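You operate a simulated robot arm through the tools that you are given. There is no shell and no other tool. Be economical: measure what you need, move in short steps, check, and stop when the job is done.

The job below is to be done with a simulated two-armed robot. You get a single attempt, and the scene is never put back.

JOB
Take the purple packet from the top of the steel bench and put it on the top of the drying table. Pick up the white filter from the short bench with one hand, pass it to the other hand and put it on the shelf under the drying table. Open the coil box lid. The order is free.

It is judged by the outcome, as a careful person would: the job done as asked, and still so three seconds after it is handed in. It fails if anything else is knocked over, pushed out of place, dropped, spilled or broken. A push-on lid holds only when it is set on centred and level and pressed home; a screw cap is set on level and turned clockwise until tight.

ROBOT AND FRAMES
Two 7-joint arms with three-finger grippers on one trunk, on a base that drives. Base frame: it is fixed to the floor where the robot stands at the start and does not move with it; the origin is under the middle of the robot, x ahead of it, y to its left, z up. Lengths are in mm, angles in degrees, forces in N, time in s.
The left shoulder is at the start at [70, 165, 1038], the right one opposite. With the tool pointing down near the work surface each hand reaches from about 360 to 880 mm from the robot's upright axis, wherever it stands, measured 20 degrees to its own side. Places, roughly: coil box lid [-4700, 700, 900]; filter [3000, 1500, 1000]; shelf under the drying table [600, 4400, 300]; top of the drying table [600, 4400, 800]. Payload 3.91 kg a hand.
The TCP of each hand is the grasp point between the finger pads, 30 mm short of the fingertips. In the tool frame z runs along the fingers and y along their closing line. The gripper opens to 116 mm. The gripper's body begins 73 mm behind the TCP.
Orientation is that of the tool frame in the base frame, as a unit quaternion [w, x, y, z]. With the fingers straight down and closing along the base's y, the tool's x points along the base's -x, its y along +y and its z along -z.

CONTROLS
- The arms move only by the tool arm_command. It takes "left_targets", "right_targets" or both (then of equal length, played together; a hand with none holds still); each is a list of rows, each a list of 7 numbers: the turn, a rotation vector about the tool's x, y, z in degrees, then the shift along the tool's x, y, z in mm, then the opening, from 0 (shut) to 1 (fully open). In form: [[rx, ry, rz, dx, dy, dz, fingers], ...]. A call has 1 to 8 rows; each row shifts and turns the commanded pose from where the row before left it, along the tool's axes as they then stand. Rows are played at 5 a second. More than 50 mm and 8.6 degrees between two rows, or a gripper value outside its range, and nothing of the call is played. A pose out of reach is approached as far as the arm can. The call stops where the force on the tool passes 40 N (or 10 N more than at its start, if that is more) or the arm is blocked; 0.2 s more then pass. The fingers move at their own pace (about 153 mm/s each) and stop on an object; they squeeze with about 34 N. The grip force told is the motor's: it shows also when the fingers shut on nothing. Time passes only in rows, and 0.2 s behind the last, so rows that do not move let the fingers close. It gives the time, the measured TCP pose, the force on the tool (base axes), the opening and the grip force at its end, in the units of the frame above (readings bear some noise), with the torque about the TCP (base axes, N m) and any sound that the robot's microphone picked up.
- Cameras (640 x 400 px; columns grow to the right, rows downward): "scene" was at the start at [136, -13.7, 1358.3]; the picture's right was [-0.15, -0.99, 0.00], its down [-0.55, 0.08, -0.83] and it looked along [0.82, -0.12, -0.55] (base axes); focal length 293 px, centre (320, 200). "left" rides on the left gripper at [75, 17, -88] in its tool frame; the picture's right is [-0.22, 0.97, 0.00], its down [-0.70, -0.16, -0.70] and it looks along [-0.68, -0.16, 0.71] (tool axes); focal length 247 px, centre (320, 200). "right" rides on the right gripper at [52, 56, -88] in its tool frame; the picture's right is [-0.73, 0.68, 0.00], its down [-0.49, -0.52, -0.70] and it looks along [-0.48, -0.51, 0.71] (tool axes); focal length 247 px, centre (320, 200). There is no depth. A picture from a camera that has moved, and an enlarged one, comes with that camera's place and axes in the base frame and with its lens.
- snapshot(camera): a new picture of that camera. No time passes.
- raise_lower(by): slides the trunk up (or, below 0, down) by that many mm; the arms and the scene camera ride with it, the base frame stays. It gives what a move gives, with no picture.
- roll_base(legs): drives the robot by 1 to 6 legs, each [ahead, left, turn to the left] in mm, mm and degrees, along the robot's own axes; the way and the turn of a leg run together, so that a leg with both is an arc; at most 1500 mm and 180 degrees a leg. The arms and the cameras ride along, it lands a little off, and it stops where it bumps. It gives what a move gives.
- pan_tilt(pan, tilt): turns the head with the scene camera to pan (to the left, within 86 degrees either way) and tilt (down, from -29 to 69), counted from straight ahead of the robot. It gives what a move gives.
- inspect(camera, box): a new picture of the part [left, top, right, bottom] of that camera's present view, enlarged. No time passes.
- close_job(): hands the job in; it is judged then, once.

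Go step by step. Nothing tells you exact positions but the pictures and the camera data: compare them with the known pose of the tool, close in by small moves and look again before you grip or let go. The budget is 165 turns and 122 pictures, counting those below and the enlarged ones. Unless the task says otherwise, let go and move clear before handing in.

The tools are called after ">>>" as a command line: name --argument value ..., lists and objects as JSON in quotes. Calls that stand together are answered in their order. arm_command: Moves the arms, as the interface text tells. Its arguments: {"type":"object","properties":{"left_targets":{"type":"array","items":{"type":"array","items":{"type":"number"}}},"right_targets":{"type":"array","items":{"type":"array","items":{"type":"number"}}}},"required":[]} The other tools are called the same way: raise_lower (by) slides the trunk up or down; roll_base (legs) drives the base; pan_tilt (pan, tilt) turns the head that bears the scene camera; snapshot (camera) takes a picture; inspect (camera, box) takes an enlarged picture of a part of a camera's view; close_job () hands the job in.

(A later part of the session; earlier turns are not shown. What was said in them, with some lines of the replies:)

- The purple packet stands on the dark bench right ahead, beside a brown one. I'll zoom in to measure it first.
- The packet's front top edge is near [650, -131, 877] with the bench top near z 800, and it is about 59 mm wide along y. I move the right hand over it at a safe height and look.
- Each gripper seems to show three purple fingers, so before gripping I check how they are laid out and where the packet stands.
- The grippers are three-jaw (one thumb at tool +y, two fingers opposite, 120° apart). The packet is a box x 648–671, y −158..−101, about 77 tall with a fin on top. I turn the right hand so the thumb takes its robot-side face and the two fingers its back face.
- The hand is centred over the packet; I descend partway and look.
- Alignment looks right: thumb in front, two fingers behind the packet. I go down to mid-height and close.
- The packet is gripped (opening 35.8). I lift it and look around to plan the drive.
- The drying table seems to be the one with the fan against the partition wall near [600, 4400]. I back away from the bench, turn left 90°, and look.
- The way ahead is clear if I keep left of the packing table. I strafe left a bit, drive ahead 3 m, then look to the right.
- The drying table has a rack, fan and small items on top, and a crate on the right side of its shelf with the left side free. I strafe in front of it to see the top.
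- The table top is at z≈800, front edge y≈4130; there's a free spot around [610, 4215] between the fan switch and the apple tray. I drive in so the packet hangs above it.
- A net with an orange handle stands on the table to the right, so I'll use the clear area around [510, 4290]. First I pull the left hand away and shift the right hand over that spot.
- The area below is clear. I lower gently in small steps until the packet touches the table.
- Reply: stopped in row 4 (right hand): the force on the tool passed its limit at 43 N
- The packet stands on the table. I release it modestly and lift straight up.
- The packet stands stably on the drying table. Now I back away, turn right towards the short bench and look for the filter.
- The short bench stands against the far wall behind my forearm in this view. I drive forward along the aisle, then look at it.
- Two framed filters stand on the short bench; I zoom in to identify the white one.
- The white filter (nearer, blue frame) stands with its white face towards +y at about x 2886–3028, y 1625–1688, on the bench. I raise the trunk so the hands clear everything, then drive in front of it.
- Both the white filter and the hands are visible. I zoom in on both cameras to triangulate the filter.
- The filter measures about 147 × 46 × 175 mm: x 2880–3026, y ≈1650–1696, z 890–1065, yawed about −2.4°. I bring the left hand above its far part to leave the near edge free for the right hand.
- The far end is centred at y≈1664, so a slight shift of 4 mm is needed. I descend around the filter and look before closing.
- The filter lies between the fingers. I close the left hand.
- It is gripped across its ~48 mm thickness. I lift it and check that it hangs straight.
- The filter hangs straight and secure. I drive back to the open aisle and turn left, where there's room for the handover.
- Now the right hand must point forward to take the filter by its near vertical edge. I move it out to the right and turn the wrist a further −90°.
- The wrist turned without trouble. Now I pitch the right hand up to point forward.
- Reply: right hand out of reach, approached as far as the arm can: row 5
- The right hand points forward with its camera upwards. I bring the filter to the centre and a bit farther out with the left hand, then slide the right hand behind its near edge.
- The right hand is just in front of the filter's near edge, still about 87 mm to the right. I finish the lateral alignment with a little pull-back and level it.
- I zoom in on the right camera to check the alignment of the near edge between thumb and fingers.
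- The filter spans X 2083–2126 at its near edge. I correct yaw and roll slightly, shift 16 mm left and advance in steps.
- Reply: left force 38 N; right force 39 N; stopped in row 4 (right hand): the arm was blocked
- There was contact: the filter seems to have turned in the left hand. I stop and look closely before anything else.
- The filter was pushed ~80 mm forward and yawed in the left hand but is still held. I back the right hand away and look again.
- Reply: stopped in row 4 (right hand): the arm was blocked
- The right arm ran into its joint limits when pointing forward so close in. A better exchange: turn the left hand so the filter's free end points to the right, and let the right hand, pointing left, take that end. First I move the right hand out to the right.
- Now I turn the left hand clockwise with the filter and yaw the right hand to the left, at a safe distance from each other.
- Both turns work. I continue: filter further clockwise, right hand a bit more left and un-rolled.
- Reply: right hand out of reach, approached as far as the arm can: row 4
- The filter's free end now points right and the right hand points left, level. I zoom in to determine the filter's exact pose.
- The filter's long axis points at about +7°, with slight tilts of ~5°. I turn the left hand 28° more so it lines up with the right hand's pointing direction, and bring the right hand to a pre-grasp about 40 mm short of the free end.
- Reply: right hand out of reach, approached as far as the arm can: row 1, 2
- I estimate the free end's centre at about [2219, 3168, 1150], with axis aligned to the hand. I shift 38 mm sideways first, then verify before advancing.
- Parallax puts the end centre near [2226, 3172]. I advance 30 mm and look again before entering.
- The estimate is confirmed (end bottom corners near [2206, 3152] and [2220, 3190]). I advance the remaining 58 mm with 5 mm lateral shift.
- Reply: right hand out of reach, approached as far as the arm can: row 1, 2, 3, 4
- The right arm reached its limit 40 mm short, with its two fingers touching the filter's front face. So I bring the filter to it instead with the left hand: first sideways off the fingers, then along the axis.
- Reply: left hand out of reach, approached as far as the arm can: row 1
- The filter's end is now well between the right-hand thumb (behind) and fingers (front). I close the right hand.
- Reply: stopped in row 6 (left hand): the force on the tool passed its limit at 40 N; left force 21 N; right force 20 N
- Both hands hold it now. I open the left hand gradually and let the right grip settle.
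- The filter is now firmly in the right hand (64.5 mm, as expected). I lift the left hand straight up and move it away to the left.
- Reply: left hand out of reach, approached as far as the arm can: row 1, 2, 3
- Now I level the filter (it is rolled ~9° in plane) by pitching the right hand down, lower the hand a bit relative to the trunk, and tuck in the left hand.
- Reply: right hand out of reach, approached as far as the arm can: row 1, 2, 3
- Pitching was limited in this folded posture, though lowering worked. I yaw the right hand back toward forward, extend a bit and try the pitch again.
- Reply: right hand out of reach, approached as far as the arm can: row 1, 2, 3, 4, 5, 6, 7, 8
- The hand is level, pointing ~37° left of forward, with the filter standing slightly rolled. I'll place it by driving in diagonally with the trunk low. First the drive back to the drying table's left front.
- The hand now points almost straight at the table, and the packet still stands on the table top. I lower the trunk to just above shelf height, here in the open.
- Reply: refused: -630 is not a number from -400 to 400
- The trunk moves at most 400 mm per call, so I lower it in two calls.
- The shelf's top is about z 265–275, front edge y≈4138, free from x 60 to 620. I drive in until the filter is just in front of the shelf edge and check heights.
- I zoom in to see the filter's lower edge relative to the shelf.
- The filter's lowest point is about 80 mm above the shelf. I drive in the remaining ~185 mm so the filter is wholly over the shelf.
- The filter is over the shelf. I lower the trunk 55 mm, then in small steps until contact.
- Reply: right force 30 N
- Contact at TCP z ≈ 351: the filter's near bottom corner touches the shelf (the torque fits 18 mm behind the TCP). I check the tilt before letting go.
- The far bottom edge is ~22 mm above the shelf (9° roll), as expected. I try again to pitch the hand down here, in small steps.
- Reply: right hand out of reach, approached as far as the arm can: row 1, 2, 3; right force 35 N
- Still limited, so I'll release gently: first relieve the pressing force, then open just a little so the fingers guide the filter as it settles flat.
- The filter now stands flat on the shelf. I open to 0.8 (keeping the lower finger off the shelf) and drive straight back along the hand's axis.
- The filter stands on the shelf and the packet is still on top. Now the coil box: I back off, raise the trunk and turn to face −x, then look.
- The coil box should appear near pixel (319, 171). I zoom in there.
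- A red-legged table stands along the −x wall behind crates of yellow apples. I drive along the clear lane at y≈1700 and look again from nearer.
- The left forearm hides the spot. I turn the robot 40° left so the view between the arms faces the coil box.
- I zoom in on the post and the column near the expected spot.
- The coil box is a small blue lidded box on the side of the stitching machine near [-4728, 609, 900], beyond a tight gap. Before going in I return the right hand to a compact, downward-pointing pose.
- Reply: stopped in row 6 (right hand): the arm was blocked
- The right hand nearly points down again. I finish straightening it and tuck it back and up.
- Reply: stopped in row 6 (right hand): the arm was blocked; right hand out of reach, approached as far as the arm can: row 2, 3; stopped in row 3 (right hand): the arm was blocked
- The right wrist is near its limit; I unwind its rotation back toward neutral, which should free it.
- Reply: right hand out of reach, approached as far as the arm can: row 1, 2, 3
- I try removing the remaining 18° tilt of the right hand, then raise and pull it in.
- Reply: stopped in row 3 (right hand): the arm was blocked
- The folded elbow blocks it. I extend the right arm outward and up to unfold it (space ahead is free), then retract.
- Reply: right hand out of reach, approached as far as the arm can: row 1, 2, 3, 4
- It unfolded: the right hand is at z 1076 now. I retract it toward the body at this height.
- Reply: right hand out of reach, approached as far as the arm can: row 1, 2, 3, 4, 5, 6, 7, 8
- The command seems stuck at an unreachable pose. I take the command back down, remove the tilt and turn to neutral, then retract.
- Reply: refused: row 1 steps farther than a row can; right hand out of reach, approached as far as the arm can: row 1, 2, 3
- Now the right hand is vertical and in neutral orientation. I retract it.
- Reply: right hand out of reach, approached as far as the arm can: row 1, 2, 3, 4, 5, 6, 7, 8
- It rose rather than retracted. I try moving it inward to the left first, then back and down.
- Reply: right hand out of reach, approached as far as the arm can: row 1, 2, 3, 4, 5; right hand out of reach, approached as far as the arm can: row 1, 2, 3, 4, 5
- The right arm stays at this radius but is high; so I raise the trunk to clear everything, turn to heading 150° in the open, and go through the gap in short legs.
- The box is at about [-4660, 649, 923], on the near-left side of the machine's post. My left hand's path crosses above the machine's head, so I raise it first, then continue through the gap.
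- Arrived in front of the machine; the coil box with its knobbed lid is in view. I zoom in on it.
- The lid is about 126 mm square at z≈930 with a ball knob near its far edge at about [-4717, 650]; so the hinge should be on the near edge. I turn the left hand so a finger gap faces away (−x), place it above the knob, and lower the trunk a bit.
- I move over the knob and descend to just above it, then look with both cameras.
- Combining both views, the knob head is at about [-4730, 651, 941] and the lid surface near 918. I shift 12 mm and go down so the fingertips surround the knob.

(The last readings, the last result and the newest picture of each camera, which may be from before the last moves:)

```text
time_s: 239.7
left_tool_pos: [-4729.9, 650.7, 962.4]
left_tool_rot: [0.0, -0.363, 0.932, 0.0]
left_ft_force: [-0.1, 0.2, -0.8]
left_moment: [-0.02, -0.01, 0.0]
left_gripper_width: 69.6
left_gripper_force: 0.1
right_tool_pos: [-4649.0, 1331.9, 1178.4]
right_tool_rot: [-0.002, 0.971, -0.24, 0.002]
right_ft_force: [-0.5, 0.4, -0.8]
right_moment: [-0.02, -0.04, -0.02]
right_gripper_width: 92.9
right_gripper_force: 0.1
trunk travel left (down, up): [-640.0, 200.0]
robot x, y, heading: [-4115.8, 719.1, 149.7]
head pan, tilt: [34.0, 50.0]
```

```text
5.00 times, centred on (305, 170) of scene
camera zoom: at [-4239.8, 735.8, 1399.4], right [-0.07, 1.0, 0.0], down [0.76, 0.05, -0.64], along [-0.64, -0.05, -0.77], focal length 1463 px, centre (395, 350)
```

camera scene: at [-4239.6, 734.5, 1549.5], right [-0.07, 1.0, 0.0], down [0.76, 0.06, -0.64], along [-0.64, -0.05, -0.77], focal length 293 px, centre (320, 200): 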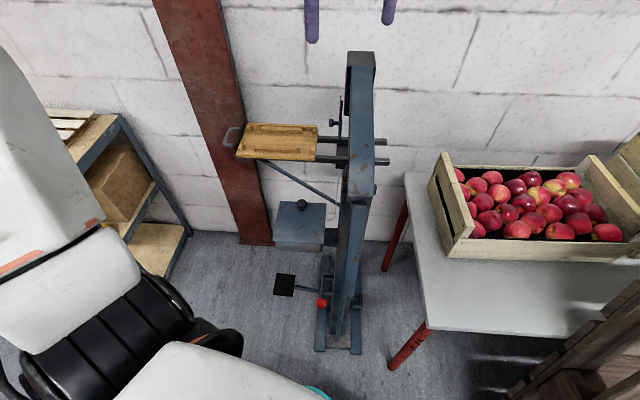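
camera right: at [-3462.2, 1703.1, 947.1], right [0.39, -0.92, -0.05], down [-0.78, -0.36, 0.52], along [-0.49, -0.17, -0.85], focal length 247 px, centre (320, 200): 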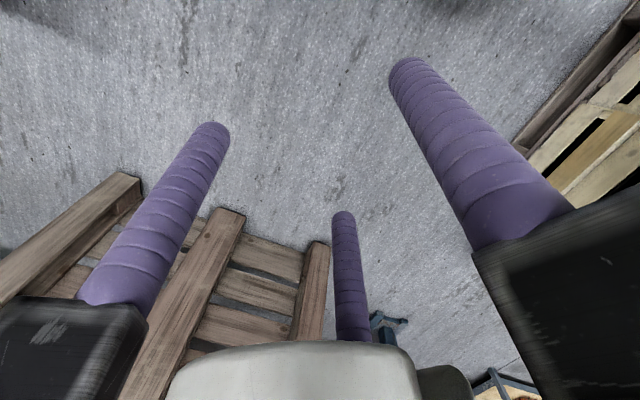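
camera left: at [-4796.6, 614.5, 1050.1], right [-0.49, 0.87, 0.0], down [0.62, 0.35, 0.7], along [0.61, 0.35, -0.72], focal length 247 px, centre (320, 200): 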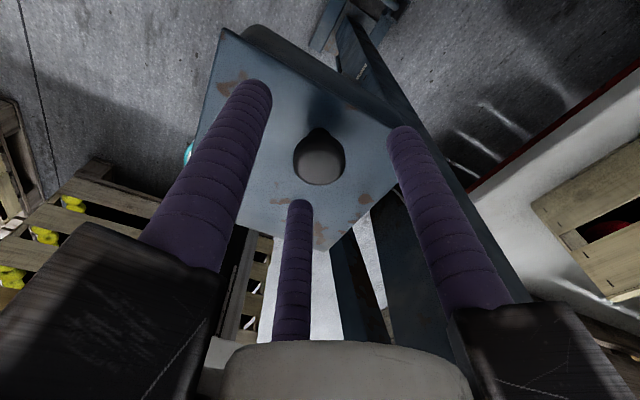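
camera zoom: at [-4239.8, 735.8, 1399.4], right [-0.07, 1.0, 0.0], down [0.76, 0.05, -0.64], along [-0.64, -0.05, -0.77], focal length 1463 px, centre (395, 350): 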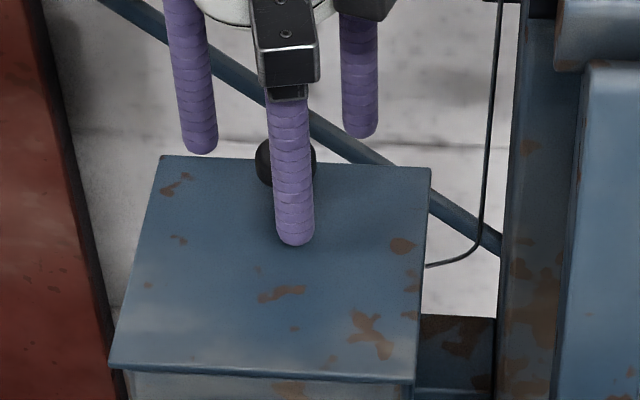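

The knob is centred between the three fingertips. I go 4 mm lower and close.

>>> arm_command --left_targets '[[0, 0, 0, 0, 0, 4, 0.6], [0, 0, 0, 0, 0, 0, 0.4], [0, 0, 0, 0, 0, 0, 0.2], [0, 0, 0, 0, 0, 0, 0], [0, 0, 0, 0, 0, 0, 0], [0, 0, 0, 0, 0, 0, 0]]'

>>> arm_command --left_targets '[[0, 0, 0, 0, 0, -6, 0], [0, 0, 0, 0, 0, -6, 0], [0, 0, 0, 0, 0, 0, 0]]'

>>> inspect --camera "scene" --box '[260, 130, 350, 210]'

```text
time_s: 241.1
left_tool_pos: [-4730.6, 650.6, 960.0]
left_tool_rot: [-0.001, -0.362, 0.932, 0.0]
left_ft_force: [11.1, 4.9, -7.1]
left_moment: [0.29, 0.07, -0.01]
left_gripper_width: 26.8
left_gripper_force: 44.7
right_tool_pos: [-4646.4, 1332.1, 1178.5]
right_tool_rot: [-0.002, 0.971, -0.24, 0.003]
right_ft_force: [0.0, 0.4, 0.2]
right_moment: [0.02, -0.01, 0.0]
right_gripper_width: 92.8
right_gripper_force: 0.1
trunk travel left (down, up): [-640.0, 200.0]
robot x, y, heading: [-4115.8, 718.0, 149.9]
head pan, tilt: [34.0, 50.0]
```

```text
time_s: 241.9
left_tool_pos: [-4726.1, 652.1, 970.0]
left_tool_rot: [0.0, -0.363, 0.932, -0.002]
left_ft_force: [29.7, 7.8, -15.5]
left_moment: [0.06, -0.19, 0.01]
left_gripper_width: 26.8
left_gripper_force: 44.5
right_tool_pos: [-4645.7, 1331.6, 1179.2]
right_tool_rot: [-0.002, 0.971, -0.24, 0.001]
right_ft_force: [0.1, 0.0, -0.3]
right_moment: [0.0, 0.0, -0.07]
right_gripper_width: 93.0
right_gripper_force: 0.1
trunk travel left (down, up): [-640.0, 200.0]
robot x, y, heading: [-4116.7, 720.1, 149.9]
head pan, tilt: [34.0, 50.0]
```

```text
5.00 times, centred on (305, 170) of scene
camera zoom: at [-4236.1, 736.6, 1399.7], right [-0.07, 1.0, 0.0], down [0.76, 0.05, -0.64], along [-0.64, -0.05, -0.76], focal length 1463 px, centre (395, 350)
```

zoom: 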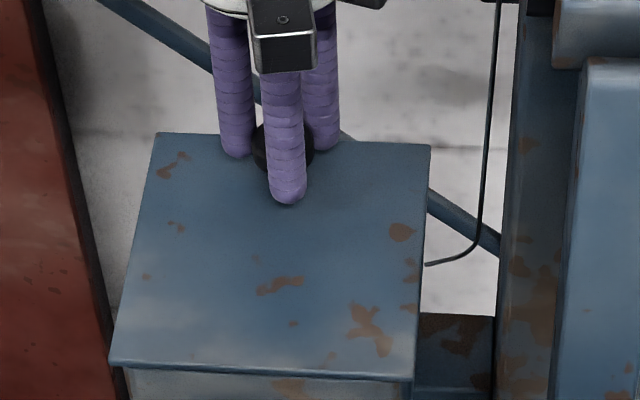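

The lid's far edge rose while the near edge stayed: it is hinged at the near side. The lid pushes the hand toward +x, so I follow the arc, turning the hand with it, in small checked steps.

>>> arm_command --left_targets '[[0, 0, 0, -5.8, -2.6, 0, 0], [-5.4, 5.9, 0, -6, -5.5, -13.7, 0], [-5.4, 5.9, 0, -6, -5.5, -13.7, 0]]'

```text
time_s: 242.7
left_tool_pos: [-4705.0, 650.4, 999.6]
left_tool_rot: [-0.131, -0.361, 0.922, 0.055]
left_ft_force: [13.3, 2.6, -4.4]
left_moment: [-0.32, -0.81, 0.14]
left_gripper_width: 26.8
left_gripper_force: 45.2
right_tool_pos: [-4649.1, 1328.4, 1181.3]
right_tool_rot: [-0.004, 0.971, -0.24, 0.002]
right_ft_force: [-0.7, -1.0, -0.1]
right_moment: [0.1, -0.04, 0.01]
right_gripper_width: 92.7
right_gripper_force: 0.1
trunk travel left (down, up): [-640.0, 200.0]
robot x, y, heading: [-4115.3, 718.1, 150.2]
head pan, tilt: [34.0, 50.0]
```

The force dropped; the arc fits. I continue with three more steps.

>>> arm_command --left_targets '[[-5.4, 5.9, 0, -7, -6, -13.7, 0], [-5.4, 5.9, 0, -6.3, -5.8, -13.7, 0], [-5.4, 5.9, 0, -6.3, -5.8, -13.7, 0]]'

```text
time_s: 243.5
left_tool_pos: [-4678.6, 651.8, 1017.5]
left_tool_rot: [-0.275, -0.347, 0.891, 0.1]
left_ft_force: [4.7, -17.1, 3.5]
left_moment: [-0.76, -0.78, 0.34]
left_gripper_width: 25.8
left_gripper_force: 44.9
left hand out of reach, approached as far as the arm can: row 3
right_tool_pos: [-4649.8, 1329.2, 1178.6]
right_tool_rot: [-0.003, 0.971, -0.239, 0.003]
right_ft_force: [0.4, -0.5, 0.1]
right_moment: [-0.02, -0.03, 0.0]
right_gripper_width: 92.7
right_gripper_force: 0.0
trunk travel left (down, up): [-640.0, 200.0]
robot x, y, heading: [-4116.1, 717.7, 150.3]
head pan, tilt: [34.0, 50.0]
stopped in row 3 (left hand): the force on the tool passed its limit at 56 N (the readings are from after the stop); the commanded pose is now the measured one
```

About 40° open now; the hand's tilt reached its limit. I continue with translation only, letting the ball turn within the fingers.

>>> arm_command --left_targets '[[0, 0, 0, -3.7, -6.2, -16, 0], [0, 0, 0, -5, -4.7, -16, 0], [0, 0, 0, -5, -4.7, -10, 0]]'

>>> inspect --camera "scene" --box '[240, 90, 380, 220]'

```text
time_s: 244.3
left_tool_pos: [-4658.6, 662.9, 1053.1]
left_tool_rot: [-0.274, -0.348, 0.891, 0.103]
left_ft_force: [0.1, 0.3, -0.1]
left_moment: [0.04, -0.02, 0.0]
left_gripper_width: 9.1
left_gripper_force: 44.9
left hand out of reach, approached as far as the arm can: row 1, 2, 3
right_tool_pos: [-4649.5, 1331.5, 1178.1]
right_tool_rot: [-0.003, 0.971, -0.24, 0.002]
right_ft_force: [0.2, 0.3, 0.8]
right_moment: [0.01, 0.01, 0.03]
right_gripper_width: 92.8
right_gripper_force: 0.1
trunk travel left (down, up): [-640.0, 200.0]
robot x, y, heading: [-4116.5, 716.4, 150.2]
head pan, tilt: [34.0, 50.0]
```

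```text
3.08 times, centred on (310, 155) of scene
camera zoom: at [-4239.9, 734.5, 1399.5], right [-0.07, 1.0, 0.0], down [0.76, 0.06, -0.64], along [-0.64, -0.05, -0.77], focal length 900 px, centre (351, 338)
```

zoom: 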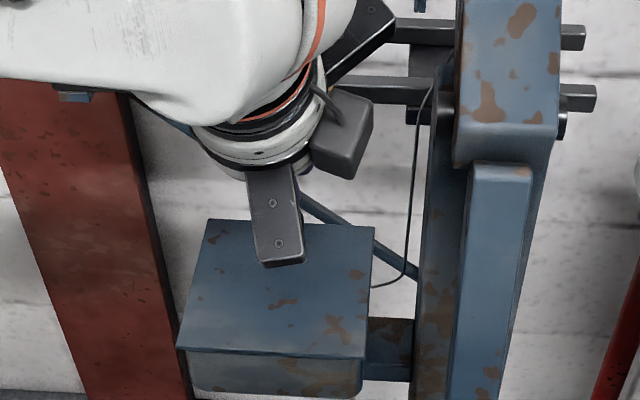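

The hand ran out of reach, the knob slipped out and the lid fell shut again; nothing else was disturbed. I straighten the hand above the knob, and move the base a little farther away for more reach before retrying.

>>> arm_command --left_targets '[[0, 0, 0, 0, 0, -40, 0.6], [5.4, -5.9, 0, 0, 0, 0, 0.6], [5.4, -5.9, 0, 0, 0, 0, 0.6], [5.4, -5.9, 0, 0, 0, 0, 0.6], [5.4, -5.9, 0, 0, 0, 0, 0.6], [0, 0, 0, 0, 0, -20, 0.6]]'

>>> roll_base --legs '[[-12, -99, 0]]'

```text
time_s: 245.7
left_tool_pos: [-4635.3, 663.2, 1107.2]
left_tool_rot: [-0.018, -0.364, 0.931, 0.003]
left_ft_force: [0.9, 1.1, 0.2]
left_moment: [0.03, 0.03, 0.0]
left_gripper_width: 69.8
left_gripper_force: 0.1
right_tool_pos: [-4650.2, 1330.8, 1178.4]
right_tool_rot: [-0.003, 0.971, -0.241, 0.002]
right_ft_force: [0.7, 0.9, 1.0]
right_moment: [0.01, -0.02, 0.02]
right_gripper_width: 92.6
right_gripper_force: 0.0
trunk travel left (down, up): [-640.0, 200.0]
robot x, y, heading: [-4112.1, 716.9, 150.0]
head pan, tilt: [34.0, 50.0]
```

```text
time_s: 246.7
left_tool_pos: [-4606.2, 702.7, 1106.6]
left_tool_rot: [-0.019, -0.364, 0.931, 0.003]
left_ft_force: [0.2, -0.2, -0.1]
left_moment: [-0.02, 0.07, 0.03]
left_gripper_width: 69.5
left_gripper_force: 0.1
right_tool_pos: [-4626.0, 1357.7, 1176.9]
right_tool_rot: [0.01, 0.972, -0.235, 0.003]
right_ft_force: [-2.7, -8.1, -0.9]
right_moment: [0.74, -0.25, -0.01]
right_gripper_width: 89.0
right_gripper_force: 0.1
trunk travel left (down, up): [-640.0, 200.0]
robot x, y, heading: [-4087.7, 754.0, 150.2]
head pan, tilt: [34.0, 50.0]
stopped in leg 1: the force on the tool passed its limit at 63 N (the readings are from after the stop); the commanded pose is now the measured one
```

The right hand touched something (probably the leaning pallet). I move back at once, raise the trunk and look at it.

>>> roll_base --legs '[[6, 45, 0]]'

>>> pan_tilt --pan -25 --tilt 40

>>> snapshot --camera "scene"

```text
time_s: 247.6
left_tool_pos: [-4633.2, 669.6, 1105.6]
left_tool_rot: [-0.02, -0.364, 0.931, 0.001]
left_ft_force: [0.3, 0.2, 0.2]
left_moment: [-0.03, 0.03, -0.01]
left_gripper_width: 70.0
left_gripper_force: 0.0
right_tool_pos: [-4651.6, 1328.7, 1177.6]
right_tool_rot: [0.009, 0.971, -0.239, 0.002]
right_ft_force: [0.3, 0.1, 0.7]
right_moment: [-0.02, 0.01, -0.01]
right_gripper_width: 92.7
right_gripper_force: 0.1
trunk travel left (down, up): [-640.0, 200.0]
robot x, y, heading: [-4117.9, 721.6, 149.9]
head pan, tilt: [34.0, 50.0]
```

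```text
time_s: 248.8
left_tool_pos: [-4633.8, 667.9, 1105.9]
left_tool_rot: [-0.019, -0.364, 0.931, 0.002]
left_ft_force: [0.1, -0.2, 0.1]
left_moment: [-0.01, -0.01, 0.01]
left_gripper_width: 69.6
left_gripper_force: 0.1
right_tool_pos: [-4651.0, 1325.9, 1178.4]
right_tool_rot: [0.006, 0.971, -0.239, 0.002]
right_ft_force: [-1.1, 0.1, -0.7]
right_moment: [0.03, 0.0, 0.02]
right_gripper_width: 92.9
right_gripper_force: 0.1
trunk travel left (down, up): [-640.0, 200.0]
robot x, y, heading: [-4109.5, 724.2, 149.9]
head pan, tilt: [-25.0, 40.0]
```

```text
7 pictures are left
camera scene: at [-4209.4, 814.8, 1413.6], right [0.82, 0.58, 0.0], down [0.37, -0.53, -0.77], along [-0.44, 0.63, -0.64], focal length 293 px, centre (320, 200)
```

scene: 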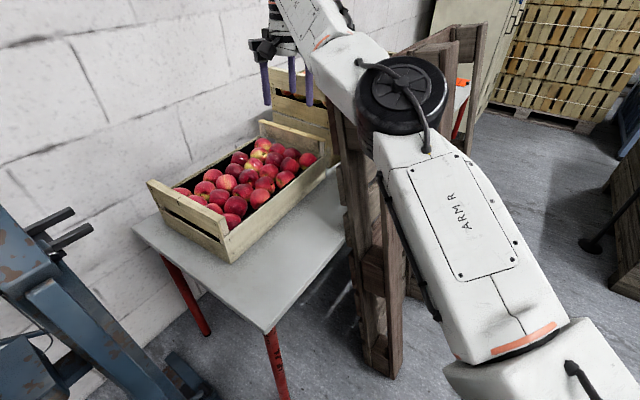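

Crate and pallets stand as before; it was just a touch. I raise the trunk fully so the right hand clears the pallets, turn to heading ~170° and step back slightly so the left arm has a better posture.

>>> raise_lower --by 195

>>> roll_base --legs '[[0, 0, 20], [-50, -10, 0]]'

>>> pan_tilt --pan 15 --tilt 50

```text
time_s: 251.0
left_tool_pos: [-4634.6, 670.5, 1301.3]
left_tool_rot: [-0.02, -0.363, 0.931, 0.001]
left_ft_force: [-0.9, -0.8, 0.6]
left_moment: [0.0, 0.0, 0.02]
left_gripper_width: 69.4
left_gripper_force: 0.1
right_tool_pos: [-4652.7, 1325.8, 1374.0]
right_tool_rot: [0.008, 0.971, -0.238, 0.002]
right_ft_force: [0.3, 0.0, -0.3]
right_moment: [0.02, 0.04, -0.02]
right_gripper_width: 92.8
right_gripper_force: 0.1
trunk travel left (down, up): [-835.0, 5.0]
robot x, y, heading: [-4112.5, 720.3, 149.8]
head pan, tilt: [-25.0, 40.0]
```

```text
time_s: 253.0
left_tool_pos: [-4544.3, 496.6, 1296.0]
left_tool_rot: [-0.014, -0.52, 0.854, -0.004]
left_ft_force: [-1.1, 0.6, -0.8]
left_moment: [-0.01, -0.11, 0.04]
left_gripper_width: 69.8
left_gripper_force: 0.0
right_tool_pos: [-4785.2, 1108.7, 1367.4]
right_tool_rot: [0.007, 0.998, -0.066, 0.008]
right_ft_force: [-0.8, 0.2, -0.6]
right_moment: [-0.03, -0.1, 0.01]
right_gripper_width: 92.8
right_gripper_force: 0.0
trunk travel left (down, up): [-835.0, 5.0]
robot x, y, heading: [-4063.4, 719.4, 170.2]
head pan, tilt: [-25.0, 40.0]
```

```text
time_s: 254.1
left_tool_pos: [-4536.0, 495.3, 1299.1]
left_tool_rot: [-0.018, -0.52, 0.854, -0.001]
left_ft_force: [-0.2, -1.0, 0.5]
left_moment: [-0.01, -0.02, -0.02]
left_gripper_width: 69.6
left_gripper_force: 0.0
right_tool_pos: [-4775.9, 1108.0, 1371.5]
right_tool_rot: [0.006, 0.998, -0.067, 0.005]
right_ft_force: [0.2, 0.6, -0.5]
right_moment: [0.0, -0.02, -0.01]
right_gripper_width: 92.8
right_gripper_force: 0.0
trunk travel left (down, up): [-835.0, 5.0]
robot x, y, heading: [-4066.0, 725.7, 170.1]
head pan, tilt: [15.0, 50.0]
```

I restore the hand's yaw, move over the knob at height, then descend.

>>> arm_command --left_targets '[[1.4, -1.5, 6.7, 0, 0, 0, 0.6], [0, 0, 6.7, 0, 0, 0, 0.6], [0, 0, 6.7, 0, 0, 0, 0.6], [0, 0, 0, 8, 49, 0, 0.6], [0, 0, 0, 8, 49, 0, 0.6], [0, 0, 0, 8, 49, 0, 0.6], [0, 0, 0, 8, 49, 0, 0.6], [0, 0, 0, 6, 49, 0, 0.6]]'

>>> arm_command --left_targets '[[0, 0, 0, 0, 0, 45, 0.6], [0, 0, 0, 0, 0, 45, 0.6], [0, 0, 0, 0, 0, 45, 0.6], [0, 0, 0, 0, 0, 45, 0.6], [0, 0, 0, 0, 0, 45, 0.6], [0, 0, 0, 0, 0, 20, 0.6]]'

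```text
time_s: 255.8
left_tool_pos: [-4731.3, 652.7, 1295.6]
left_tool_rot: [0.001, -0.362, 0.932, -0.007]
left_ft_force: [-0.2, 0.1, -0.9]
left_moment: [-0.09, -0.03, 0.02]
left_gripper_width: 69.5
left_gripper_force: 0.0
right_tool_pos: [-4777.7, 1112.3, 1370.3]
right_tool_rot: [0.008, 0.998, -0.067, 0.006]
right_ft_force: [-0.6, 0.3, -0.6]
right_moment: [-0.05, 0.01, -0.01]
right_gripper_width: 92.7
right_gripper_force: 0.0
trunk travel left (down, up): [-835.0, 5.0]
robot x, y, heading: [-4065.7, 721.2, 169.9]
head pan, tilt: [15.0, 50.0]
```

```text
time_s: 257.2
left_tool_pos: [-4727.9, 649.0, 1052.4]
left_tool_rot: [0.001, -0.363, 0.932, -0.007]
left_ft_force: [-0.1, 0.2, -0.8]
left_moment: [0.01, 0.01, 0.01]
left_gripper_width: 69.7
left_gripper_force: 0.1
right_tool_pos: [-4776.1, 1108.0, 1372.9]
right_tool_rot: [0.007, 0.998, -0.066, 0.004]
right_ft_force: [0.1, -0.2, -0.6]
right_moment: [0.01, 0.0, -0.02]
right_gripper_width: 93.3
right_gripper_force: 0.2
trunk travel left (down, up): [-835.0, 5.0]
robot x, y, heading: [-4066.3, 726.4, 169.8]
head pan, tilt: [15.0, 50.0]
```

Before gripping, I do a dry run of the arc here above the knob to see whether it's fully in reach.

>>> arm_command --left_targets '[[-5.4, 5.9, 0, -6, -5.5, -13.7, 0.6], [-5.4, 5.9, 0, -6, -5.5, -13.7, 0.6], [-5.4, 5.9, 0, -6, -5.5, -13.7, 0.6], [-5.4, 5.9, 0, -6, -5.5, -13.7, 0.6], [-5.4, 5.9, 0, -6, -5.5, -13.7, 0.6], [-5.4, 5.9, 0, -6, -5.5, -13.7, 0.6], [-5.4, 5.9, 0, -6, -5.5, -13.7, 0.6], [-5.4, 5.9, 0, -6, -5.5, -13.7, 0.6]]'

```text
time_s: 259.1
left_tool_pos: [-4638.5, 652.4, 1119.3]
left_tool_rot: [-0.432, -0.346, 0.807, 0.206]
left_ft_force: [-0.4, -0.6, -0.2]
left_moment: [-0.01, -0.03, -0.01]
left_gripper_width: 69.4
left_gripper_force: 0.2
left hand out of reach, approached as far as the arm can: row 5, 6
right_tool_pos: [-4776.3, 1108.8, 1373.3]
right_tool_rot: [0.006, 0.998, -0.067, 0.004]
right_ft_force: [-0.4, 0.1, 0.0]
right_moment: [0.01, 0.01, 0.03]
right_gripper_width: 92.8
right_gripper_force: 0.0
trunk travel left (down, up): [-835.0, 5.0]
robot x, y, heading: [-4064.5, 722.6, 169.9]
head pan, tilt: [15.0, 50.0]
```

Nearly the whole arc works in this posture. I continue the dry run to see how far beyond it can go.

>>> arm_command --left_targets '[[-5.4, 5.9, 0, -6, -5.5, -13.7, 0.6], [-5.4, 5.9, 0, -6, -5.5, -13.7, 0.6], [-5.4, 5.9, 0, -6, -5.5, -13.7, 0.6], [-5.4, 5.9, 0, -6, -5.5, -13.7, 0.6], [0, 0, 0, 0, 0, 0, 0.6]]'

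```text
time_s: 260.2
left_tool_pos: [-4587.8, 652.4, 1102.4]
left_tool_rot: [-0.648, -0.276, 0.655, 0.272]
left_ft_force: [0.6, -0.2, -0.4]
left_moment: [-0.02, 0.01, -0.02]
left_gripper_width: 69.6
left_gripper_force: 0.0
left hand out of reach, approached as far as the arm can: row 2, 4
right_tool_pos: [-4775.2, 1108.2, 1372.8]
right_tool_rot: [0.006, 0.998, -0.067, 0.003]
right_ft_force: [0.0, 1.0, 0.3]
right_moment: [0.02, 0.0, 0.0]
right_gripper_width: 92.7
right_gripper_force: 0.0
trunk travel left (down, up): [-835.0, 5.0]
robot x, y, heading: [-4066.1, 722.3, 170.0]
head pan, tilt: [15.0, 50.0]
```

The full 90° is reachable. I now reverse the arc to return above the knob.

>>> arm_command --left_targets '[[5.4, -5.9, 0, 4.6, 4.2, 14.7, 0.6], [5.4, -5.9, 0, 4.6, 4.2, 14.7, 0.6], [5.4, -5.9, 0, 4.6, 4.2, 14.7, 0.6], [5.4, -5.9, 0, 4.6, 4.2, 14.7, 0.6], [5.4, -5.9, 0, 4.6, 4.2, 14.7, 0.6], [5.4, -5.9, 0, 4.6, 4.2, 14.7, 0.6]]'

>>> arm_command --left_targets '[[5.4, -5.9, 0, 4.6, 4.2, 14.7, 0.6], [5.4, -5.9, 0, 4.6, 4.2, 14.7, 0.6], [5.4, -5.9, 0, 4.6, 4.2, 14.7, 0.6], [5.4, -5.9, 0, 4.6, 4.2, 14.7, 0.6], [5.4, -5.9, 0, 4.6, 4.2, 14.7, 0.6], [5.4, -5.9, 0, 4.6, 4.2, 14.7, 0.6], [0, 0, 0, 0, 0, 0, 0.6]]'

```text
time_s: 261.6
left_tool_pos: [-4676.7, 661.1, 1105.1]
left_tool_rot: [-0.328, -0.333, 0.873, 0.141]
left_ft_force: [0.4, 0.9, -0.3]
left_moment: [0.0, -0.03, 0.0]
left_gripper_width: 69.6
left_gripper_force: 0.1
right_tool_pos: [-4775.1, 1110.3, 1372.0]
right_tool_rot: [0.008, 0.998, -0.067, 0.004]
right_ft_force: [-0.1, 0.6, -0.1]
right_moment: [-0.01, -0.01, 0.0]
right_gripper_width: 92.7
right_gripper_force: 0.1
trunk travel left (down, up): [-835.0, 5.0]
robot x, y, heading: [-4061.2, 719.9, 170.1]
head pan, tilt: [15.0, 50.0]
```

```text
time_s: 263.2
left_tool_pos: [-4740.4, 662.8, 1038.5]
left_tool_rot: [0.054, -0.35, 0.935, -0.01]
left_ft_force: [0.5, -0.3, -0.6]
left_moment: [0.01, 0.03, -0.02]
left_gripper_width: 69.7
left_gripper_force: 0.0
right_tool_pos: [-4774.9, 1108.9, 1374.0]
right_tool_rot: [0.006, 0.998, -0.067, 0.005]
right_ft_force: [-0.1, 0.0, 0.0]
right_moment: [-0.02, 0.03, -0.01]
right_gripper_width: 93.0
right_gripper_force: 0.0
trunk travel left (down, up): [-835.0, 5.0]
robot x, y, heading: [-4066.2, 720.5, 169.9]
head pan, tilt: [15.0, 50.0]
```

Slightly over-rotated; I correct the tilt and position, descend to the knob and check with one picture.

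>>> arm_command --left_targets '[[-4.2, 4.6, 0, 0.9, -15.2, 0, 0.6], [0, 0, 0, 0, 0, 0, 0.6], [0, 0, 0, 0, 0, 30, 0.6], [0, 0, 0, 0, 0, 20, 0.6]]'

>>> snapshot --camera "left"

```text
time_s: 264.2
left_tool_pos: [-4731.7, 650.9, 987.7]
left_tool_rot: [0.003, -0.352, 0.936, 0.011]
left_ft_force: [-0.3, -0.4, 0.2]
left_moment: [0.01, 0.05, 0.01]
left_gripper_width: 69.7
left_gripper_force: 0.0
right_tool_pos: [-4776.6, 1108.2, 1372.9]
right_tool_rot: [0.007, 0.998, -0.068, 0.004]
right_ft_force: [0.2, 0.3, 0.2]
right_moment: [0.0, 0.02, -0.01]
right_gripper_width: 92.7
right_gripper_force: 0.1
trunk travel left (down, up): [-835.0, 5.0]
robot x, y, heading: [-4062.5, 723.4, 169.8]
head pan, tilt: [15.0, 50.0]
```

```text
6 pictures are left
camera left: at [-4799.3, 613.6, 1074.8], right [-0.47, 0.88, 0.02], down [0.63, 0.32, 0.71], along [0.62, 0.35, -0.71], focal length 247 px, centre (320, 200)
```

left: 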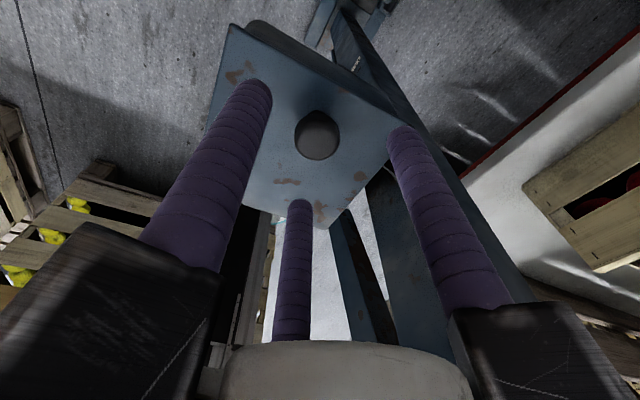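

Well centred. I go down with the tips close to the lid, grip the knob, and check.

>>> arm_command --left_targets '[[0, 0, 0, -2, -1, 20, 0.6], [0, 0, 0, 0, 0, 12, 0.6], [0, 0, 0, 0, 0, 0, 0.4], [0, 0, 0, 0, 0, 0, 0.2], [0, 0, 0, 0, 0, 0, 0], [0, 0, 0, 0, 0, 0, 0], [0, 0, 0, 0, 0, 0, 0]]'

>>> arm_command --left_targets '[[-5.3, 6, 0, -5.6, -4.9, -14, 0], [-5.3, 6, 0, -5.6, -4.9, -14, 0]]'

```text
time_s: 265.9
left_tool_pos: [-4728.8, 651.2, 957.7]
left_tool_rot: [0.005, -0.352, 0.936, 0.01]
left_ft_force: [5.3, -8.3, -0.5]
left_moment: [-0.49, -0.16, -0.02]
left_gripper_width: 26.8
left_gripper_force: 44.8
right_tool_pos: [-4774.1, 1107.3, 1373.8]
right_tool_rot: [0.006, 0.998, -0.067, 0.005]
right_ft_force: [0.1, -0.6, -1.1]
right_moment: [0.03, -0.01, -0.02]
right_gripper_width: 92.8
right_gripper_force: 0.0
trunk travel left (down, up): [-835.0, 5.0]
robot x, y, heading: [-4064.9, 721.2, 169.9]
head pan, tilt: [15.0, 50.0]
```

```text
time_s: 266.4
left_tool_pos: [-4712.9, 651.1, 986.3]
left_tool_rot: [-0.128, -0.35, 0.926, 0.059]
left_ft_force: [6.4, -9.9, 0.6]
left_moment: [-0.93, -0.53, 0.01]
left_gripper_width: 27.0
left_gripper_force: 44.7
right_tool_pos: [-4774.0, 1108.7, 1372.9]
right_tool_rot: [0.006, 0.998, -0.067, 0.003]
right_ft_force: [-0.5, 0.0, 0.9]
right_moment: [-0.05, 0.01, 0.01]
right_gripper_width: 92.8
right_gripper_force: 0.0
trunk travel left (down, up): [-835.0, 5.0]
robot x, y, heading: [-4068.9, 722.4, 170.0]
head pan, tilt: [15.0, 50.0]
```

Small forces: the lid follows. I continue in pairs of steps.

>>> arm_command --left_targets '[[-5.3, 6, 0, -5.6, -4.9, -14, 0], [-5.3, 6, 0, -5.6, -4.9, -14, 0]]'

>>> arm_command --left_targets '[[-5.3, 6, 0, -5.6, -4.9, -14, 0], [-5.3, 6, 0, -5.6, -4.9, -14, 0]]'

```text
time_s: 267.1
left_tool_pos: [-4693.2, 649.9, 1002.9]
left_tool_rot: [-0.24, -0.37, 0.889, 0.124]
left_ft_force: [-1.8, 20.7, 10.9]
left_moment: [0.48, -0.75, -0.37]
left_gripper_width: 27.3
left_gripper_force: 44.3
right_tool_pos: [-4773.1, 1117.9, 1370.4]
right_tool_rot: [0.008, 0.998, -0.068, 0.004]
right_ft_force: [-0.5, 0.2, -0.5]
right_moment: [-0.06, -0.01, -0.02]
right_gripper_width: 92.7
right_gripper_force: 0.1
trunk travel left (down, up): [-835.0, 5.0]
robot x, y, heading: [-4066.7, 725.9, 169.9]
head pan, tilt: [15.0, 50.0]
```

```text
time_s: 267.4
left_tool_pos: [-4693.4, 650.6, 1000.6]
left_tool_rot: [-0.255, -0.372, 0.882, 0.139]
left_ft_force: [-3.4, 15.8, 2.3]
left_moment: [0.62, 0.02, -0.51]
left_gripper_width: 27.2
left_gripper_force: 45.7
right_tool_pos: [-4773.9, 1114.2, 1372.3]
right_tool_rot: [0.008, 0.998, -0.069, 0.004]
right_ft_force: [0.1, 0.0, -0.3]
right_moment: [0.03, 0.04, 0.02]
right_gripper_width: 92.8
right_gripper_force: 0.1
trunk travel left (down, up): [-835.0, 5.0]
robot x, y, heading: [-4064.4, 720.4, 169.8]
head pan, tilt: [15.0, 50.0]
stopped in row 1 (left hand): the force on the tool passed its limit at 55 N (the readings are from after the stop); the commanded pose is now the measured one
```

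A lateral force stopped it at ~35°. I relieve it by 2 mm and continue in smaller steps.

>>> arm_command --left_targets '[[0, 0, 0, -1.3, 1.5, 0, 0], [-2.6, 3, 0, -2.8, -2.4, -7, 0], [-2.6, 3, 0, -2.8, -2.4, -7, 0]]'

```text
time_s: 268.0
left_tool_pos: [-4690.2, 650.0, 1003.9]
left_tool_rot: [-0.265, -0.395, 0.864, 0.164]
left_ft_force: [-2.3, 16.5, 4.0]
left_moment: [-0.37, -0.14, 0.23]
left_gripper_width: 27.0
left_gripper_force: 45.6
right_tool_pos: [-4771.6, 1115.9, 1371.6]
right_tool_rot: [0.007, 0.998, -0.069, 0.005]
right_ft_force: [-0.3, -1.1, -0.1]
right_moment: [0.09, 0.0, -0.04]
right_gripper_width: 92.8
right_gripper_force: 0.1
trunk travel left (down, up): [-835.0, 5.0]
robot x, y, heading: [-4065.9, 724.2, 169.5]
head pan, tilt: [15.0, 50.0]
stopped in row 3 (left hand): the force on the tool passed its limit at 46 N (the readings are from after the stop); the commanded pose is now the measured one
```

The wrist saturates here. I try translation only along the arc in small steps, letting the ball turn in the fingers.

>>> arm_command --left_targets '[[0, 0, 0, -2.2, -1.1, -7.4, 0], [0, 0, 0, -2.2, -1.1, -7.4, 0]]'

```text
time_s: 268.4
left_tool_pos: [-4688.7, 650.5, 1005.8]
left_tool_rot: [-0.263, -0.404, 0.859, 0.171]
left_ft_force: [-6.9, 21.6, -3.7]
left_moment: [-0.16, 0.71, 0.18]
left_gripper_width: 27.1
left_gripper_force: 44.7
right_tool_pos: [-4772.4, 1117.8, 1370.7]
right_tool_rot: [0.007, 0.997, -0.071, 0.004]
right_ft_force: [-0.3, -0.6, 0.5]
right_moment: [0.04, 0.0, 0.03]
right_gripper_width: 93.0
right_gripper_force: 0.2
trunk travel left (down, up): [-835.0, 5.0]
robot x, y, heading: [-4064.4, 728.3, 169.6]
head pan, tilt: [15.0, 50.0]
stopped in row 2 (left hand): the force on the tool passed its limit at 42 N (the readings are from after the stop); the commanded pose is now the measured one
```

I use the base for the +x part of the arc: small backward moves while holding the knob.

>>> roll_base --legs '[[-15, 0, 0]]'

```text
time_s: 269.3
left_tool_pos: [-4682.7, 651.0, 1010.8]
left_tool_rot: [-0.27, -0.404, 0.856, 0.178]
left_ft_force: [-0.6, 13.4, 0.8]
left_moment: [-0.5, 0.07, 0.4]
left_gripper_width: 27.0
left_gripper_force: 44.8
right_tool_pos: [-4757.2, 1116.4, 1370.2]
right_tool_rot: [0.007, 0.997, -0.072, 0.005]
right_ft_force: [0.6, -0.4, 1.4]
right_moment: [0.05, 0.0, 0.0]
right_gripper_width: 92.8
right_gripper_force: 0.1
trunk travel left (down, up): [-835.0, 5.0]
robot x, y, heading: [-4051.6, 725.1, 169.2]
head pan, tilt: [15.0, 50.0]
stopped in leg 1: the force on the tool passed its limit at 44 N (the readings are from after the stop); the commanded pose is now the measured one
```

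That worked: the hand followed the arc by a few degrees. I repeat the small base steps.

>>> roll_base --legs '[[-10, -2, 0]]'

>>> arm_command --left_targets '[[0, 0, 0, -2.2, -1.8, -7.2, 0]]'

>>> roll_base --legs '[[-10, -2, 0]]'

```text
time_s: 270.1
left_tool_pos: [-4675.8, 649.4, 1016.5]
left_tool_rot: [-0.273, -0.405, 0.854, 0.18]
left_ft_force: [-20.6, 7.4, 33.1]
left_moment: [0.13, 0.29, -0.08]
left_gripper_width: 27.0
left_gripper_force: 44.4
right_tool_pos: [-4748.2, 1118.7, 1371.0]
right_tool_rot: [0.007, 0.997, -0.072, 0.005]
right_ft_force: [-0.1, 1.4, 0.0]
right_moment: [-0.01, 0.0, 0.05]
right_gripper_width: 92.8
right_gripper_force: 0.1
trunk travel left (down, up): [-835.0, 5.0]
robot x, y, heading: [-4039.3, 723.6, 168.9]
head pan, tilt: [15.0, 50.0]
```

```text
time_s: 270.5
left_tool_pos: [-4674.2, 649.2, 1018.3]
left_tool_rot: [-0.271, -0.412, 0.851, 0.183]
left_ft_force: [-20.3, 15.1, 12.5]
left_moment: [0.08, 1.42, 0.03]
left_gripper_width: 27.0
left_gripper_force: 44.9
right_tool_pos: [-4750.8, 1122.7, 1368.2]
right_tool_rot: [0.008, 0.997, -0.073, 0.006]
right_ft_force: [0.2, 0.0, -0.3]
right_moment: [-0.01, 0.0, -0.03]
right_gripper_width: 92.8
right_gripper_force: 0.1
trunk travel left (down, up): [-835.0, 5.0]
robot x, y, heading: [-4043.4, 723.2, 169.1]
head pan, tilt: [15.0, 50.0]
```

```text
time_s: 271.3
left_tool_pos: [-4668.3, 649.9, 1020.1]
left_tool_rot: [-0.272, -0.413, 0.848, 0.19]
left_ft_force: [-0.4, 7.2, 2.8]
left_moment: [-0.66, -0.21, 0.46]
left_gripper_width: 26.9
left_gripper_force: 45.0
right_tool_pos: [-4740.9, 1119.2, 1369.9]
right_tool_rot: [0.008, 0.997, -0.073, 0.006]
right_ft_force: [-0.2, -0.3, 0.2]
right_moment: [0.03, 0.0, -0.03]
right_gripper_width: 92.9
right_gripper_force: 0.1
trunk travel left (down, up): [-835.0, 5.0]
robot x, y, heading: [-4036.5, 722.0, 169.1]
head pan, tilt: [15.0, 50.0]
stopped in leg 1: the force on the tool passed its limit at 43 N (the readings are from after the stop); the commanded pose is now the measured one
```

~46° open and still gripped. I try the arm with rotation again now that there is more room.

>>> arm_command --left_targets '[[-3.2, 2.4, 0.3, -2.8, -2.6, -6.8, 0], [-3.2, 2.4, 0.3, -2.8, -2.6, -6.8, 0]]'

```text
time_s: 272.0
left_tool_pos: [-4654.6, 646.8, 1025.3]
left_tool_rot: [-0.308, -0.434, 0.812, 0.237]
left_ft_force: [-1.0, 25.3, -0.6]
left_moment: [-0.39, 0.14, 0.41]
left_gripper_width: 26.7
left_gripper_force: 45.3
right_tool_pos: [-4740.2, 1124.2, 1372.0]
right_tool_rot: [0.008, 0.997, -0.076, 0.005]
right_ft_force: [0.7, -0.7, 0.0]
right_moment: [0.07, -0.01, 0.01]
right_gripper_width: 92.7
right_gripper_force: 0.0
trunk travel left (down, up): [-835.0, 5.0]
robot x, y, heading: [-4036.0, 720.8, 169.0]
head pan, tilt: [15.0, 50.0]
stopped in row 2 (left hand): the force on the tool passed its limit at 43 N (the readings are from after the stop); the commanded pose is now the measured one
```

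~53° open. I relieve the side force and continue.

>>> arm_command --left_targets '[[0, 0, 0, -2.5, 1.5, 0.3, 0], [-3.4, 2, 0.5, -3.5, -2.3, -6.7, 0], [-3.4, 2, 0.5, -3.5, -2.3, -6.7, 0]]'

```text
time_s: 272.9
left_tool_pos: [-4641.5, 649.0, 1028.2]
left_tool_rot: [-0.344, -0.451, 0.774, 0.28]
left_ft_force: [-5.2, 12.6, -8.3]
left_moment: [0.52, 0.62, -0.37]
left_gripper_width: 26.8
left_gripper_force: 45.5
right_tool_pos: [-4741.7, 1122.5, 1370.5]
right_tool_rot: [0.006, 0.997, -0.075, 0.005]
right_ft_force: [-0.5, 0.2, -0.7]
right_moment: [0.0, -0.01, 0.01]
right_gripper_width: 92.8
right_gripper_force: 0.1
trunk travel left (down, up): [-835.0, 5.0]
robot x, y, heading: [-4036.3, 723.1, 168.7]
head pan, tilt: [15.0, 50.0]
stopped in row 3 (left hand): the force on the tool passed its limit at 44 N (the readings are from after the stop); the commanded pose is now the measured one
```

~60° open and holding. Continue along the arc.

>>> arm_command --left_targets '[[0, 0, 0, -1.8, 0.9, 0.2, 0], [-3.6, 1.7, 0.5, -3.3, -2.6, -6.6, 0], [-3.6, 1.7, 0.5, -3.3, -2.6, -6.6, 0]]'

```text
time_s: 273.7
left_tool_pos: [-4625.5, 649.4, 1030.1]
left_tool_rot: [-0.384, -0.458, 0.736, 0.318]
left_ft_force: [11.6, 20.6, -30.7]
left_moment: [0.2, -1.32, -0.23]
left_gripper_width: 27.0
left_gripper_force: 45.0
right_tool_pos: [-4741.6, 1124.3, 1368.5]
right_tool_rot: [0.007, 0.997, -0.075, 0.005]
right_ft_force: [-0.2, -1.3, -0.3]
right_moment: [-0.01, 0.02, -0.01]
right_gripper_width: 92.8
right_gripper_force: 0.1
trunk travel left (down, up): [-835.0, 5.0]
robot x, y, heading: [-4037.0, 727.0, 169.1]
head pan, tilt: [15.0, 50.0]
```

~68° open. The arc now turns downward; I continue.

>>> arm_command --left_targets '[[-3.7, 1.5, 0.5, -3.6, -4.6, -5.6, 0], [-3.7, 1.5, 0.5, -3.4, -3.6, -6, 0], [-3.7, 1.5, 0.5, -3.4, -3.6, -6, 0]]'

```text
time_s: 274.5
left_tool_pos: [-4604.9, 648.4, 1027.9]
left_tool_rot: [-0.471, -0.405, 0.696, 0.361]
left_ft_force: [4.5, 4.8, 1.6]
left_moment: [0.27, -0.65, -0.05]
left_gripper_width: 26.8
left_gripper_force: 44.6
right_tool_pos: [-4739.5, 1122.3, 1371.6]
right_tool_rot: [0.007, 0.997, -0.074, 0.005]
right_ft_force: [-0.7, 0.0, 0.1]
right_moment: [0.0, 0.02, 0.03]
right_gripper_width: 92.6
right_gripper_force: 0.0
trunk travel left (down, up): [-835.0, 5.0]
robot x, y, heading: [-4038.7, 722.8, 169.3]
head pan, tilt: [15.0, 50.0]
```

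~79° with low forces now. I carry on past vertical.

>>> arm_command --left_targets '[[-5.4, 2.5, 0.7, -3.5, -4.9, -10, 0], [-5.4, 2.5, 0.7, -3.5, -4.9, -10, 0]]'

>>> arm_command --left_targets '[[-5.4, 2.5, 0.7, -3.5, -4.9, -10, 0], [-5.4, 2.5, 0.7, -3.5, -4.9, -10, 0]]'

```text
time_s: 275.1
left_tool_pos: [-4580.2, 647.2, 1021.8]
left_tool_rot: [-0.546, -0.349, 0.648, 0.4]
left_ft_force: [-5.4, -6.1, 14.0]
left_moment: [0.14, 1.23, 0.51]
left_gripper_width: 26.6
left_gripper_force: 45.2
right_tool_pos: [-4741.6, 1120.2, 1371.8]
right_tool_rot: [0.006, 0.997, -0.075, 0.005]
right_ft_force: [-0.9, 0.6, -0.1]
right_moment: [0.03, -0.02, -0.04]
right_gripper_width: 92.8
right_gripper_force: 0.1
trunk travel left (down, up): [-835.0, 5.0]
robot x, y, heading: [-4033.7, 723.4, 169.1]
head pan, tilt: [15.0, 50.0]
```

```text
time_s: 275.6
left_tool_pos: [-4564.0, 647.9, 1012.4]
left_tool_rot: [-0.589, -0.32, 0.608, 0.426]
left_ft_force: [8.4, -5.1, 7.5]
left_moment: [0.01, -0.2, -0.15]
left_gripper_width: 26.5
left_gripper_force: 44.7
left hand out of reach, approached as far as the arm can: row 2
right_tool_pos: [-4739.5, 1119.0, 1370.5]
right_tool_rot: [0.008, 0.997, -0.073, 0.005]
right_ft_force: [0.2, 0.0, -0.6]
right_moment: [0.02, -0.03, -0.01]
right_gripper_width: 92.9
right_gripper_force: 0.0
trunk travel left (down, up): [-835.0, 5.0]
robot x, y, heading: [-4036.8, 723.5, 169.0]
head pan, tilt: [15.0, 50.0]
stopped in row 2 (left hand): the force on the tool passed its limit at 47 N (the readings are from after the stop); the commanded pose is now the measured one
```

About 101° open by the geometry; the stop may be the hinge's end. I look.

>>> inspect --camera "scene" --box '[220, 90, 420, 250]'

```text
2.50 times, centred on (320, 170) of scene
camera zoom: at [-4162.5, 726.7, 1594.5], right [-0.07, 1.0, 0.0], down [0.76, 0.05, -0.64], along [-0.64, -0.05, -0.77], focal length 732 px, centre (320, 275)
```

zoom: 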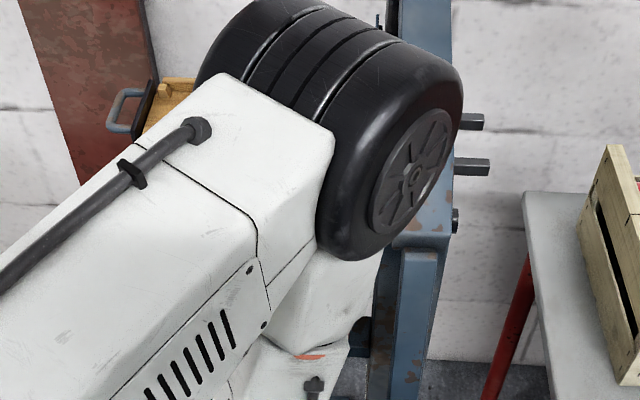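

The elbow hides it; I look with the left hand's camera.

>>> snapshot --camera "left"

```text
4 pictures are left
camera left: at [-4482.0, 577.6, 1055.9], right [0.13, 0.62, 0.77], down [0.74, 0.45, -0.49], along [-0.65, 0.64, -0.4], focal length 247 px, centre (320, 200)
```

left: 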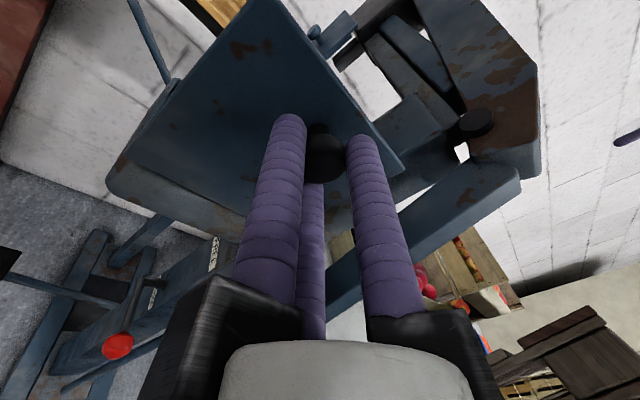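

The lid is upright, slightly past vertical. I try a few more millimetres with the base to make sure it is well past, before letting go.

>>> roll_base --legs '[[-12, -2, 0]]'

```text
time_s: 276.4
left_tool_pos: [-4554.4, 648.2, 1010.9]
left_tool_rot: [-0.586, -0.321, 0.61, 0.425]
left_ft_force: [-4.0, -4.0, -12.5]
left_moment: [-0.07, -0.53, 0.53]
left_gripper_width: 25.6
left_gripper_force: 44.9
right_tool_pos: [-4730.9, 1120.0, 1370.5]
right_tool_rot: [0.007, 0.997, -0.075, 0.006]
right_ft_force: [0.0, 0.3, 0.0]
right_moment: [0.0, 0.02, 0.0]
right_gripper_width: 92.7
right_gripper_force: 0.0
trunk travel left (down, up): [-835.0, 5.0]
robot x, y, heading: [-4023.0, 722.8, 169.1]
head pan, tilt: [15.0, 50.0]
```

It went further freely (~106°). I open the fingers gradually and withdraw straight back along the fingers.

>>> arm_command --left_targets '[[0, 0, 0, 0, 0, 0, 0.35], [0, 0, 0, 0, 0, 0, 0.6], [0, 0, 0, 0, 0, 0, 0.6], [0, 0, 0, 0, 0, -10, 0.6], [0, 0, 0, 0, 0, -15, 0.6], [0, 0, 0, 0, 0, -20, 0.6]]'

>>> snapshot --camera "left"

```text
time_s: 277.8
left_tool_pos: [-4536.0, 647.1, 1010.7]
left_tool_rot: [-0.585, -0.322, 0.611, 0.425]
left_ft_force: [-0.7, 0.2, 0.4]
left_moment: [0.02, -0.01, -0.01]
left_gripper_width: 69.5
left_gripper_force: 0.2
left hand out of reach, approached as far as the arm can: row 5, 6
right_tool_pos: [-4728.0, 1120.9, 1370.4]
right_tool_rot: [0.007, 0.997, -0.074, 0.004]
right_ft_force: [0.4, -0.5, -0.5]
right_moment: [-0.01, -0.01, 0.0]
right_gripper_width: 92.9
right_gripper_force: 0.1
trunk travel left (down, up): [-835.0, 5.0]
robot x, y, heading: [-4024.7, 725.7, 168.9]
head pan, tilt: [15.0, 50.0]
```

```text
3 pictures are left
camera left: at [-4455.2, 576.1, 1053.8], right [0.13, 0.62, 0.77], down [0.75, 0.45, -0.48], along [-0.65, 0.64, -0.41], focal length 247 px, centre (320, 200)
```

left: 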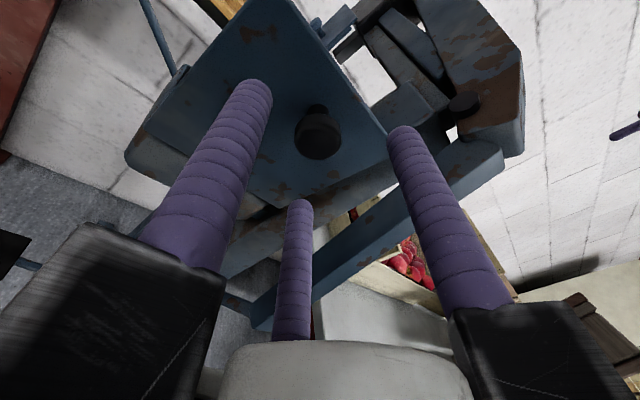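

The lid stays open by itself. The fingertips are just clear of the knob; I back off slightly with the base, open fully and raise the hand away.

>>> roll_base --legs '[[-10, 0, 0]]'

>>> arm_command --left_targets '[[0, 0, 0, 0, 0, 0, 1], [0, 0, 0, 13, 27, 0, 1], [0, 0, 0, 17.6, 35.8, 0, 1], [0, 0, 0, 17.6, 35.8, 0, 1], [0, 0, 0, 17.6, 35.8, 0, 1]]'

```text
time_s: 278.5
left_tool_pos: [-4529.5, 646.4, 1008.5]
left_tool_rot: [-0.585, -0.321, 0.612, 0.424]
left_ft_force: [0.0, 0.2, 0.6]
left_moment: [-0.01, 0.03, -0.03]
left_gripper_width: 69.5
left_gripper_force: 0.1
right_tool_pos: [-4722.1, 1118.7, 1367.6]
right_tool_rot: [0.006, 0.997, -0.075, 0.007]
right_ft_force: [0.5, 1.1, -0.5]
right_moment: [0.02, -0.07, 0.01]
right_gripper_width: 93.0
right_gripper_force: 0.0
trunk travel left (down, up): [-835.0, 5.0]
robot x, y, heading: [-4015.1, 720.0, 169.2]
head pan, tilt: [15.0, 50.0]
```

```text
time_s: 279.7
left_tool_pos: [-4551.4, 662.7, 1130.5]
left_tool_rot: [-0.586, -0.322, 0.61, 0.425]
left_ft_force: [0.2, -0.1, -0.3]
left_moment: [0.01, 0.07, -0.03]
left_gripper_width: 116.1
left_gripper_force: 0.1
left hand out of reach, approached as far as the arm can: row 4, 5
right_tool_pos: [-4719.5, 1118.1, 1369.4]
right_tool_rot: [0.006, 0.997, -0.074, 0.006]
right_ft_force: [-0.8, 0.1, 0.8]
right_moment: [0.01, -0.01, -0.03]
right_gripper_width: 92.8
right_gripper_force: 0.0
trunk travel left (down, up): [-835.0, 5.0]
robot x, y, heading: [-4011.8, 721.5, 168.9]
head pan, tilt: [15.0, 50.0]
```

The hand is clear above the lid. I check that the lid is still open.

>>> snapshot --camera "left"

```text
2 pictures are left
camera left: at [-4469.8, 591.8, 1174.9], right [0.13, 0.62, 0.77], down [0.75, 0.45, -0.48], along [-0.65, 0.64, -0.41], focal length 247 px, centre (320, 200)
```

left: 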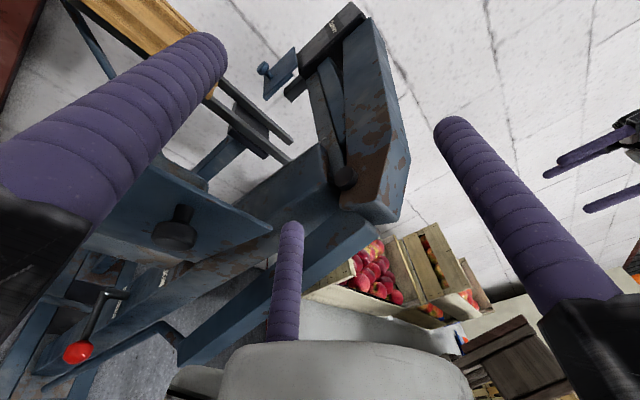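

The lid stands open on its own with the knob facing out, and the hand is clear. The packet is on the drying table top, the filter is on its shelf, and everything else is in place, so I hand in.

>>> close_job

```text
The job is handed in.
```

I've handed in the job with all three parts done:
- **Packet:** the purple packet is standing on top of the drying table.
- **Filter:** I picked up the white filter with the left hand, passed it to the right, and stood it on the shelf under the drying table.
- **Coil box:** the lid is open and stays open on its own.

Three contacts along the way:
- **Leaning pallet:** the right hand touched something beside the coil box, most likely the pallet. It stopped at 63 N, and the picture afterwards showed the pallet and apple crates apparently as before.
- **Coil box lid:** on the first try the knob slipped out of the fingers and the lid fell shut. The second try opened it.
- **Filter:** the right hand bumped it during the first handover attempt. It turned in the left hand but was not dropped.
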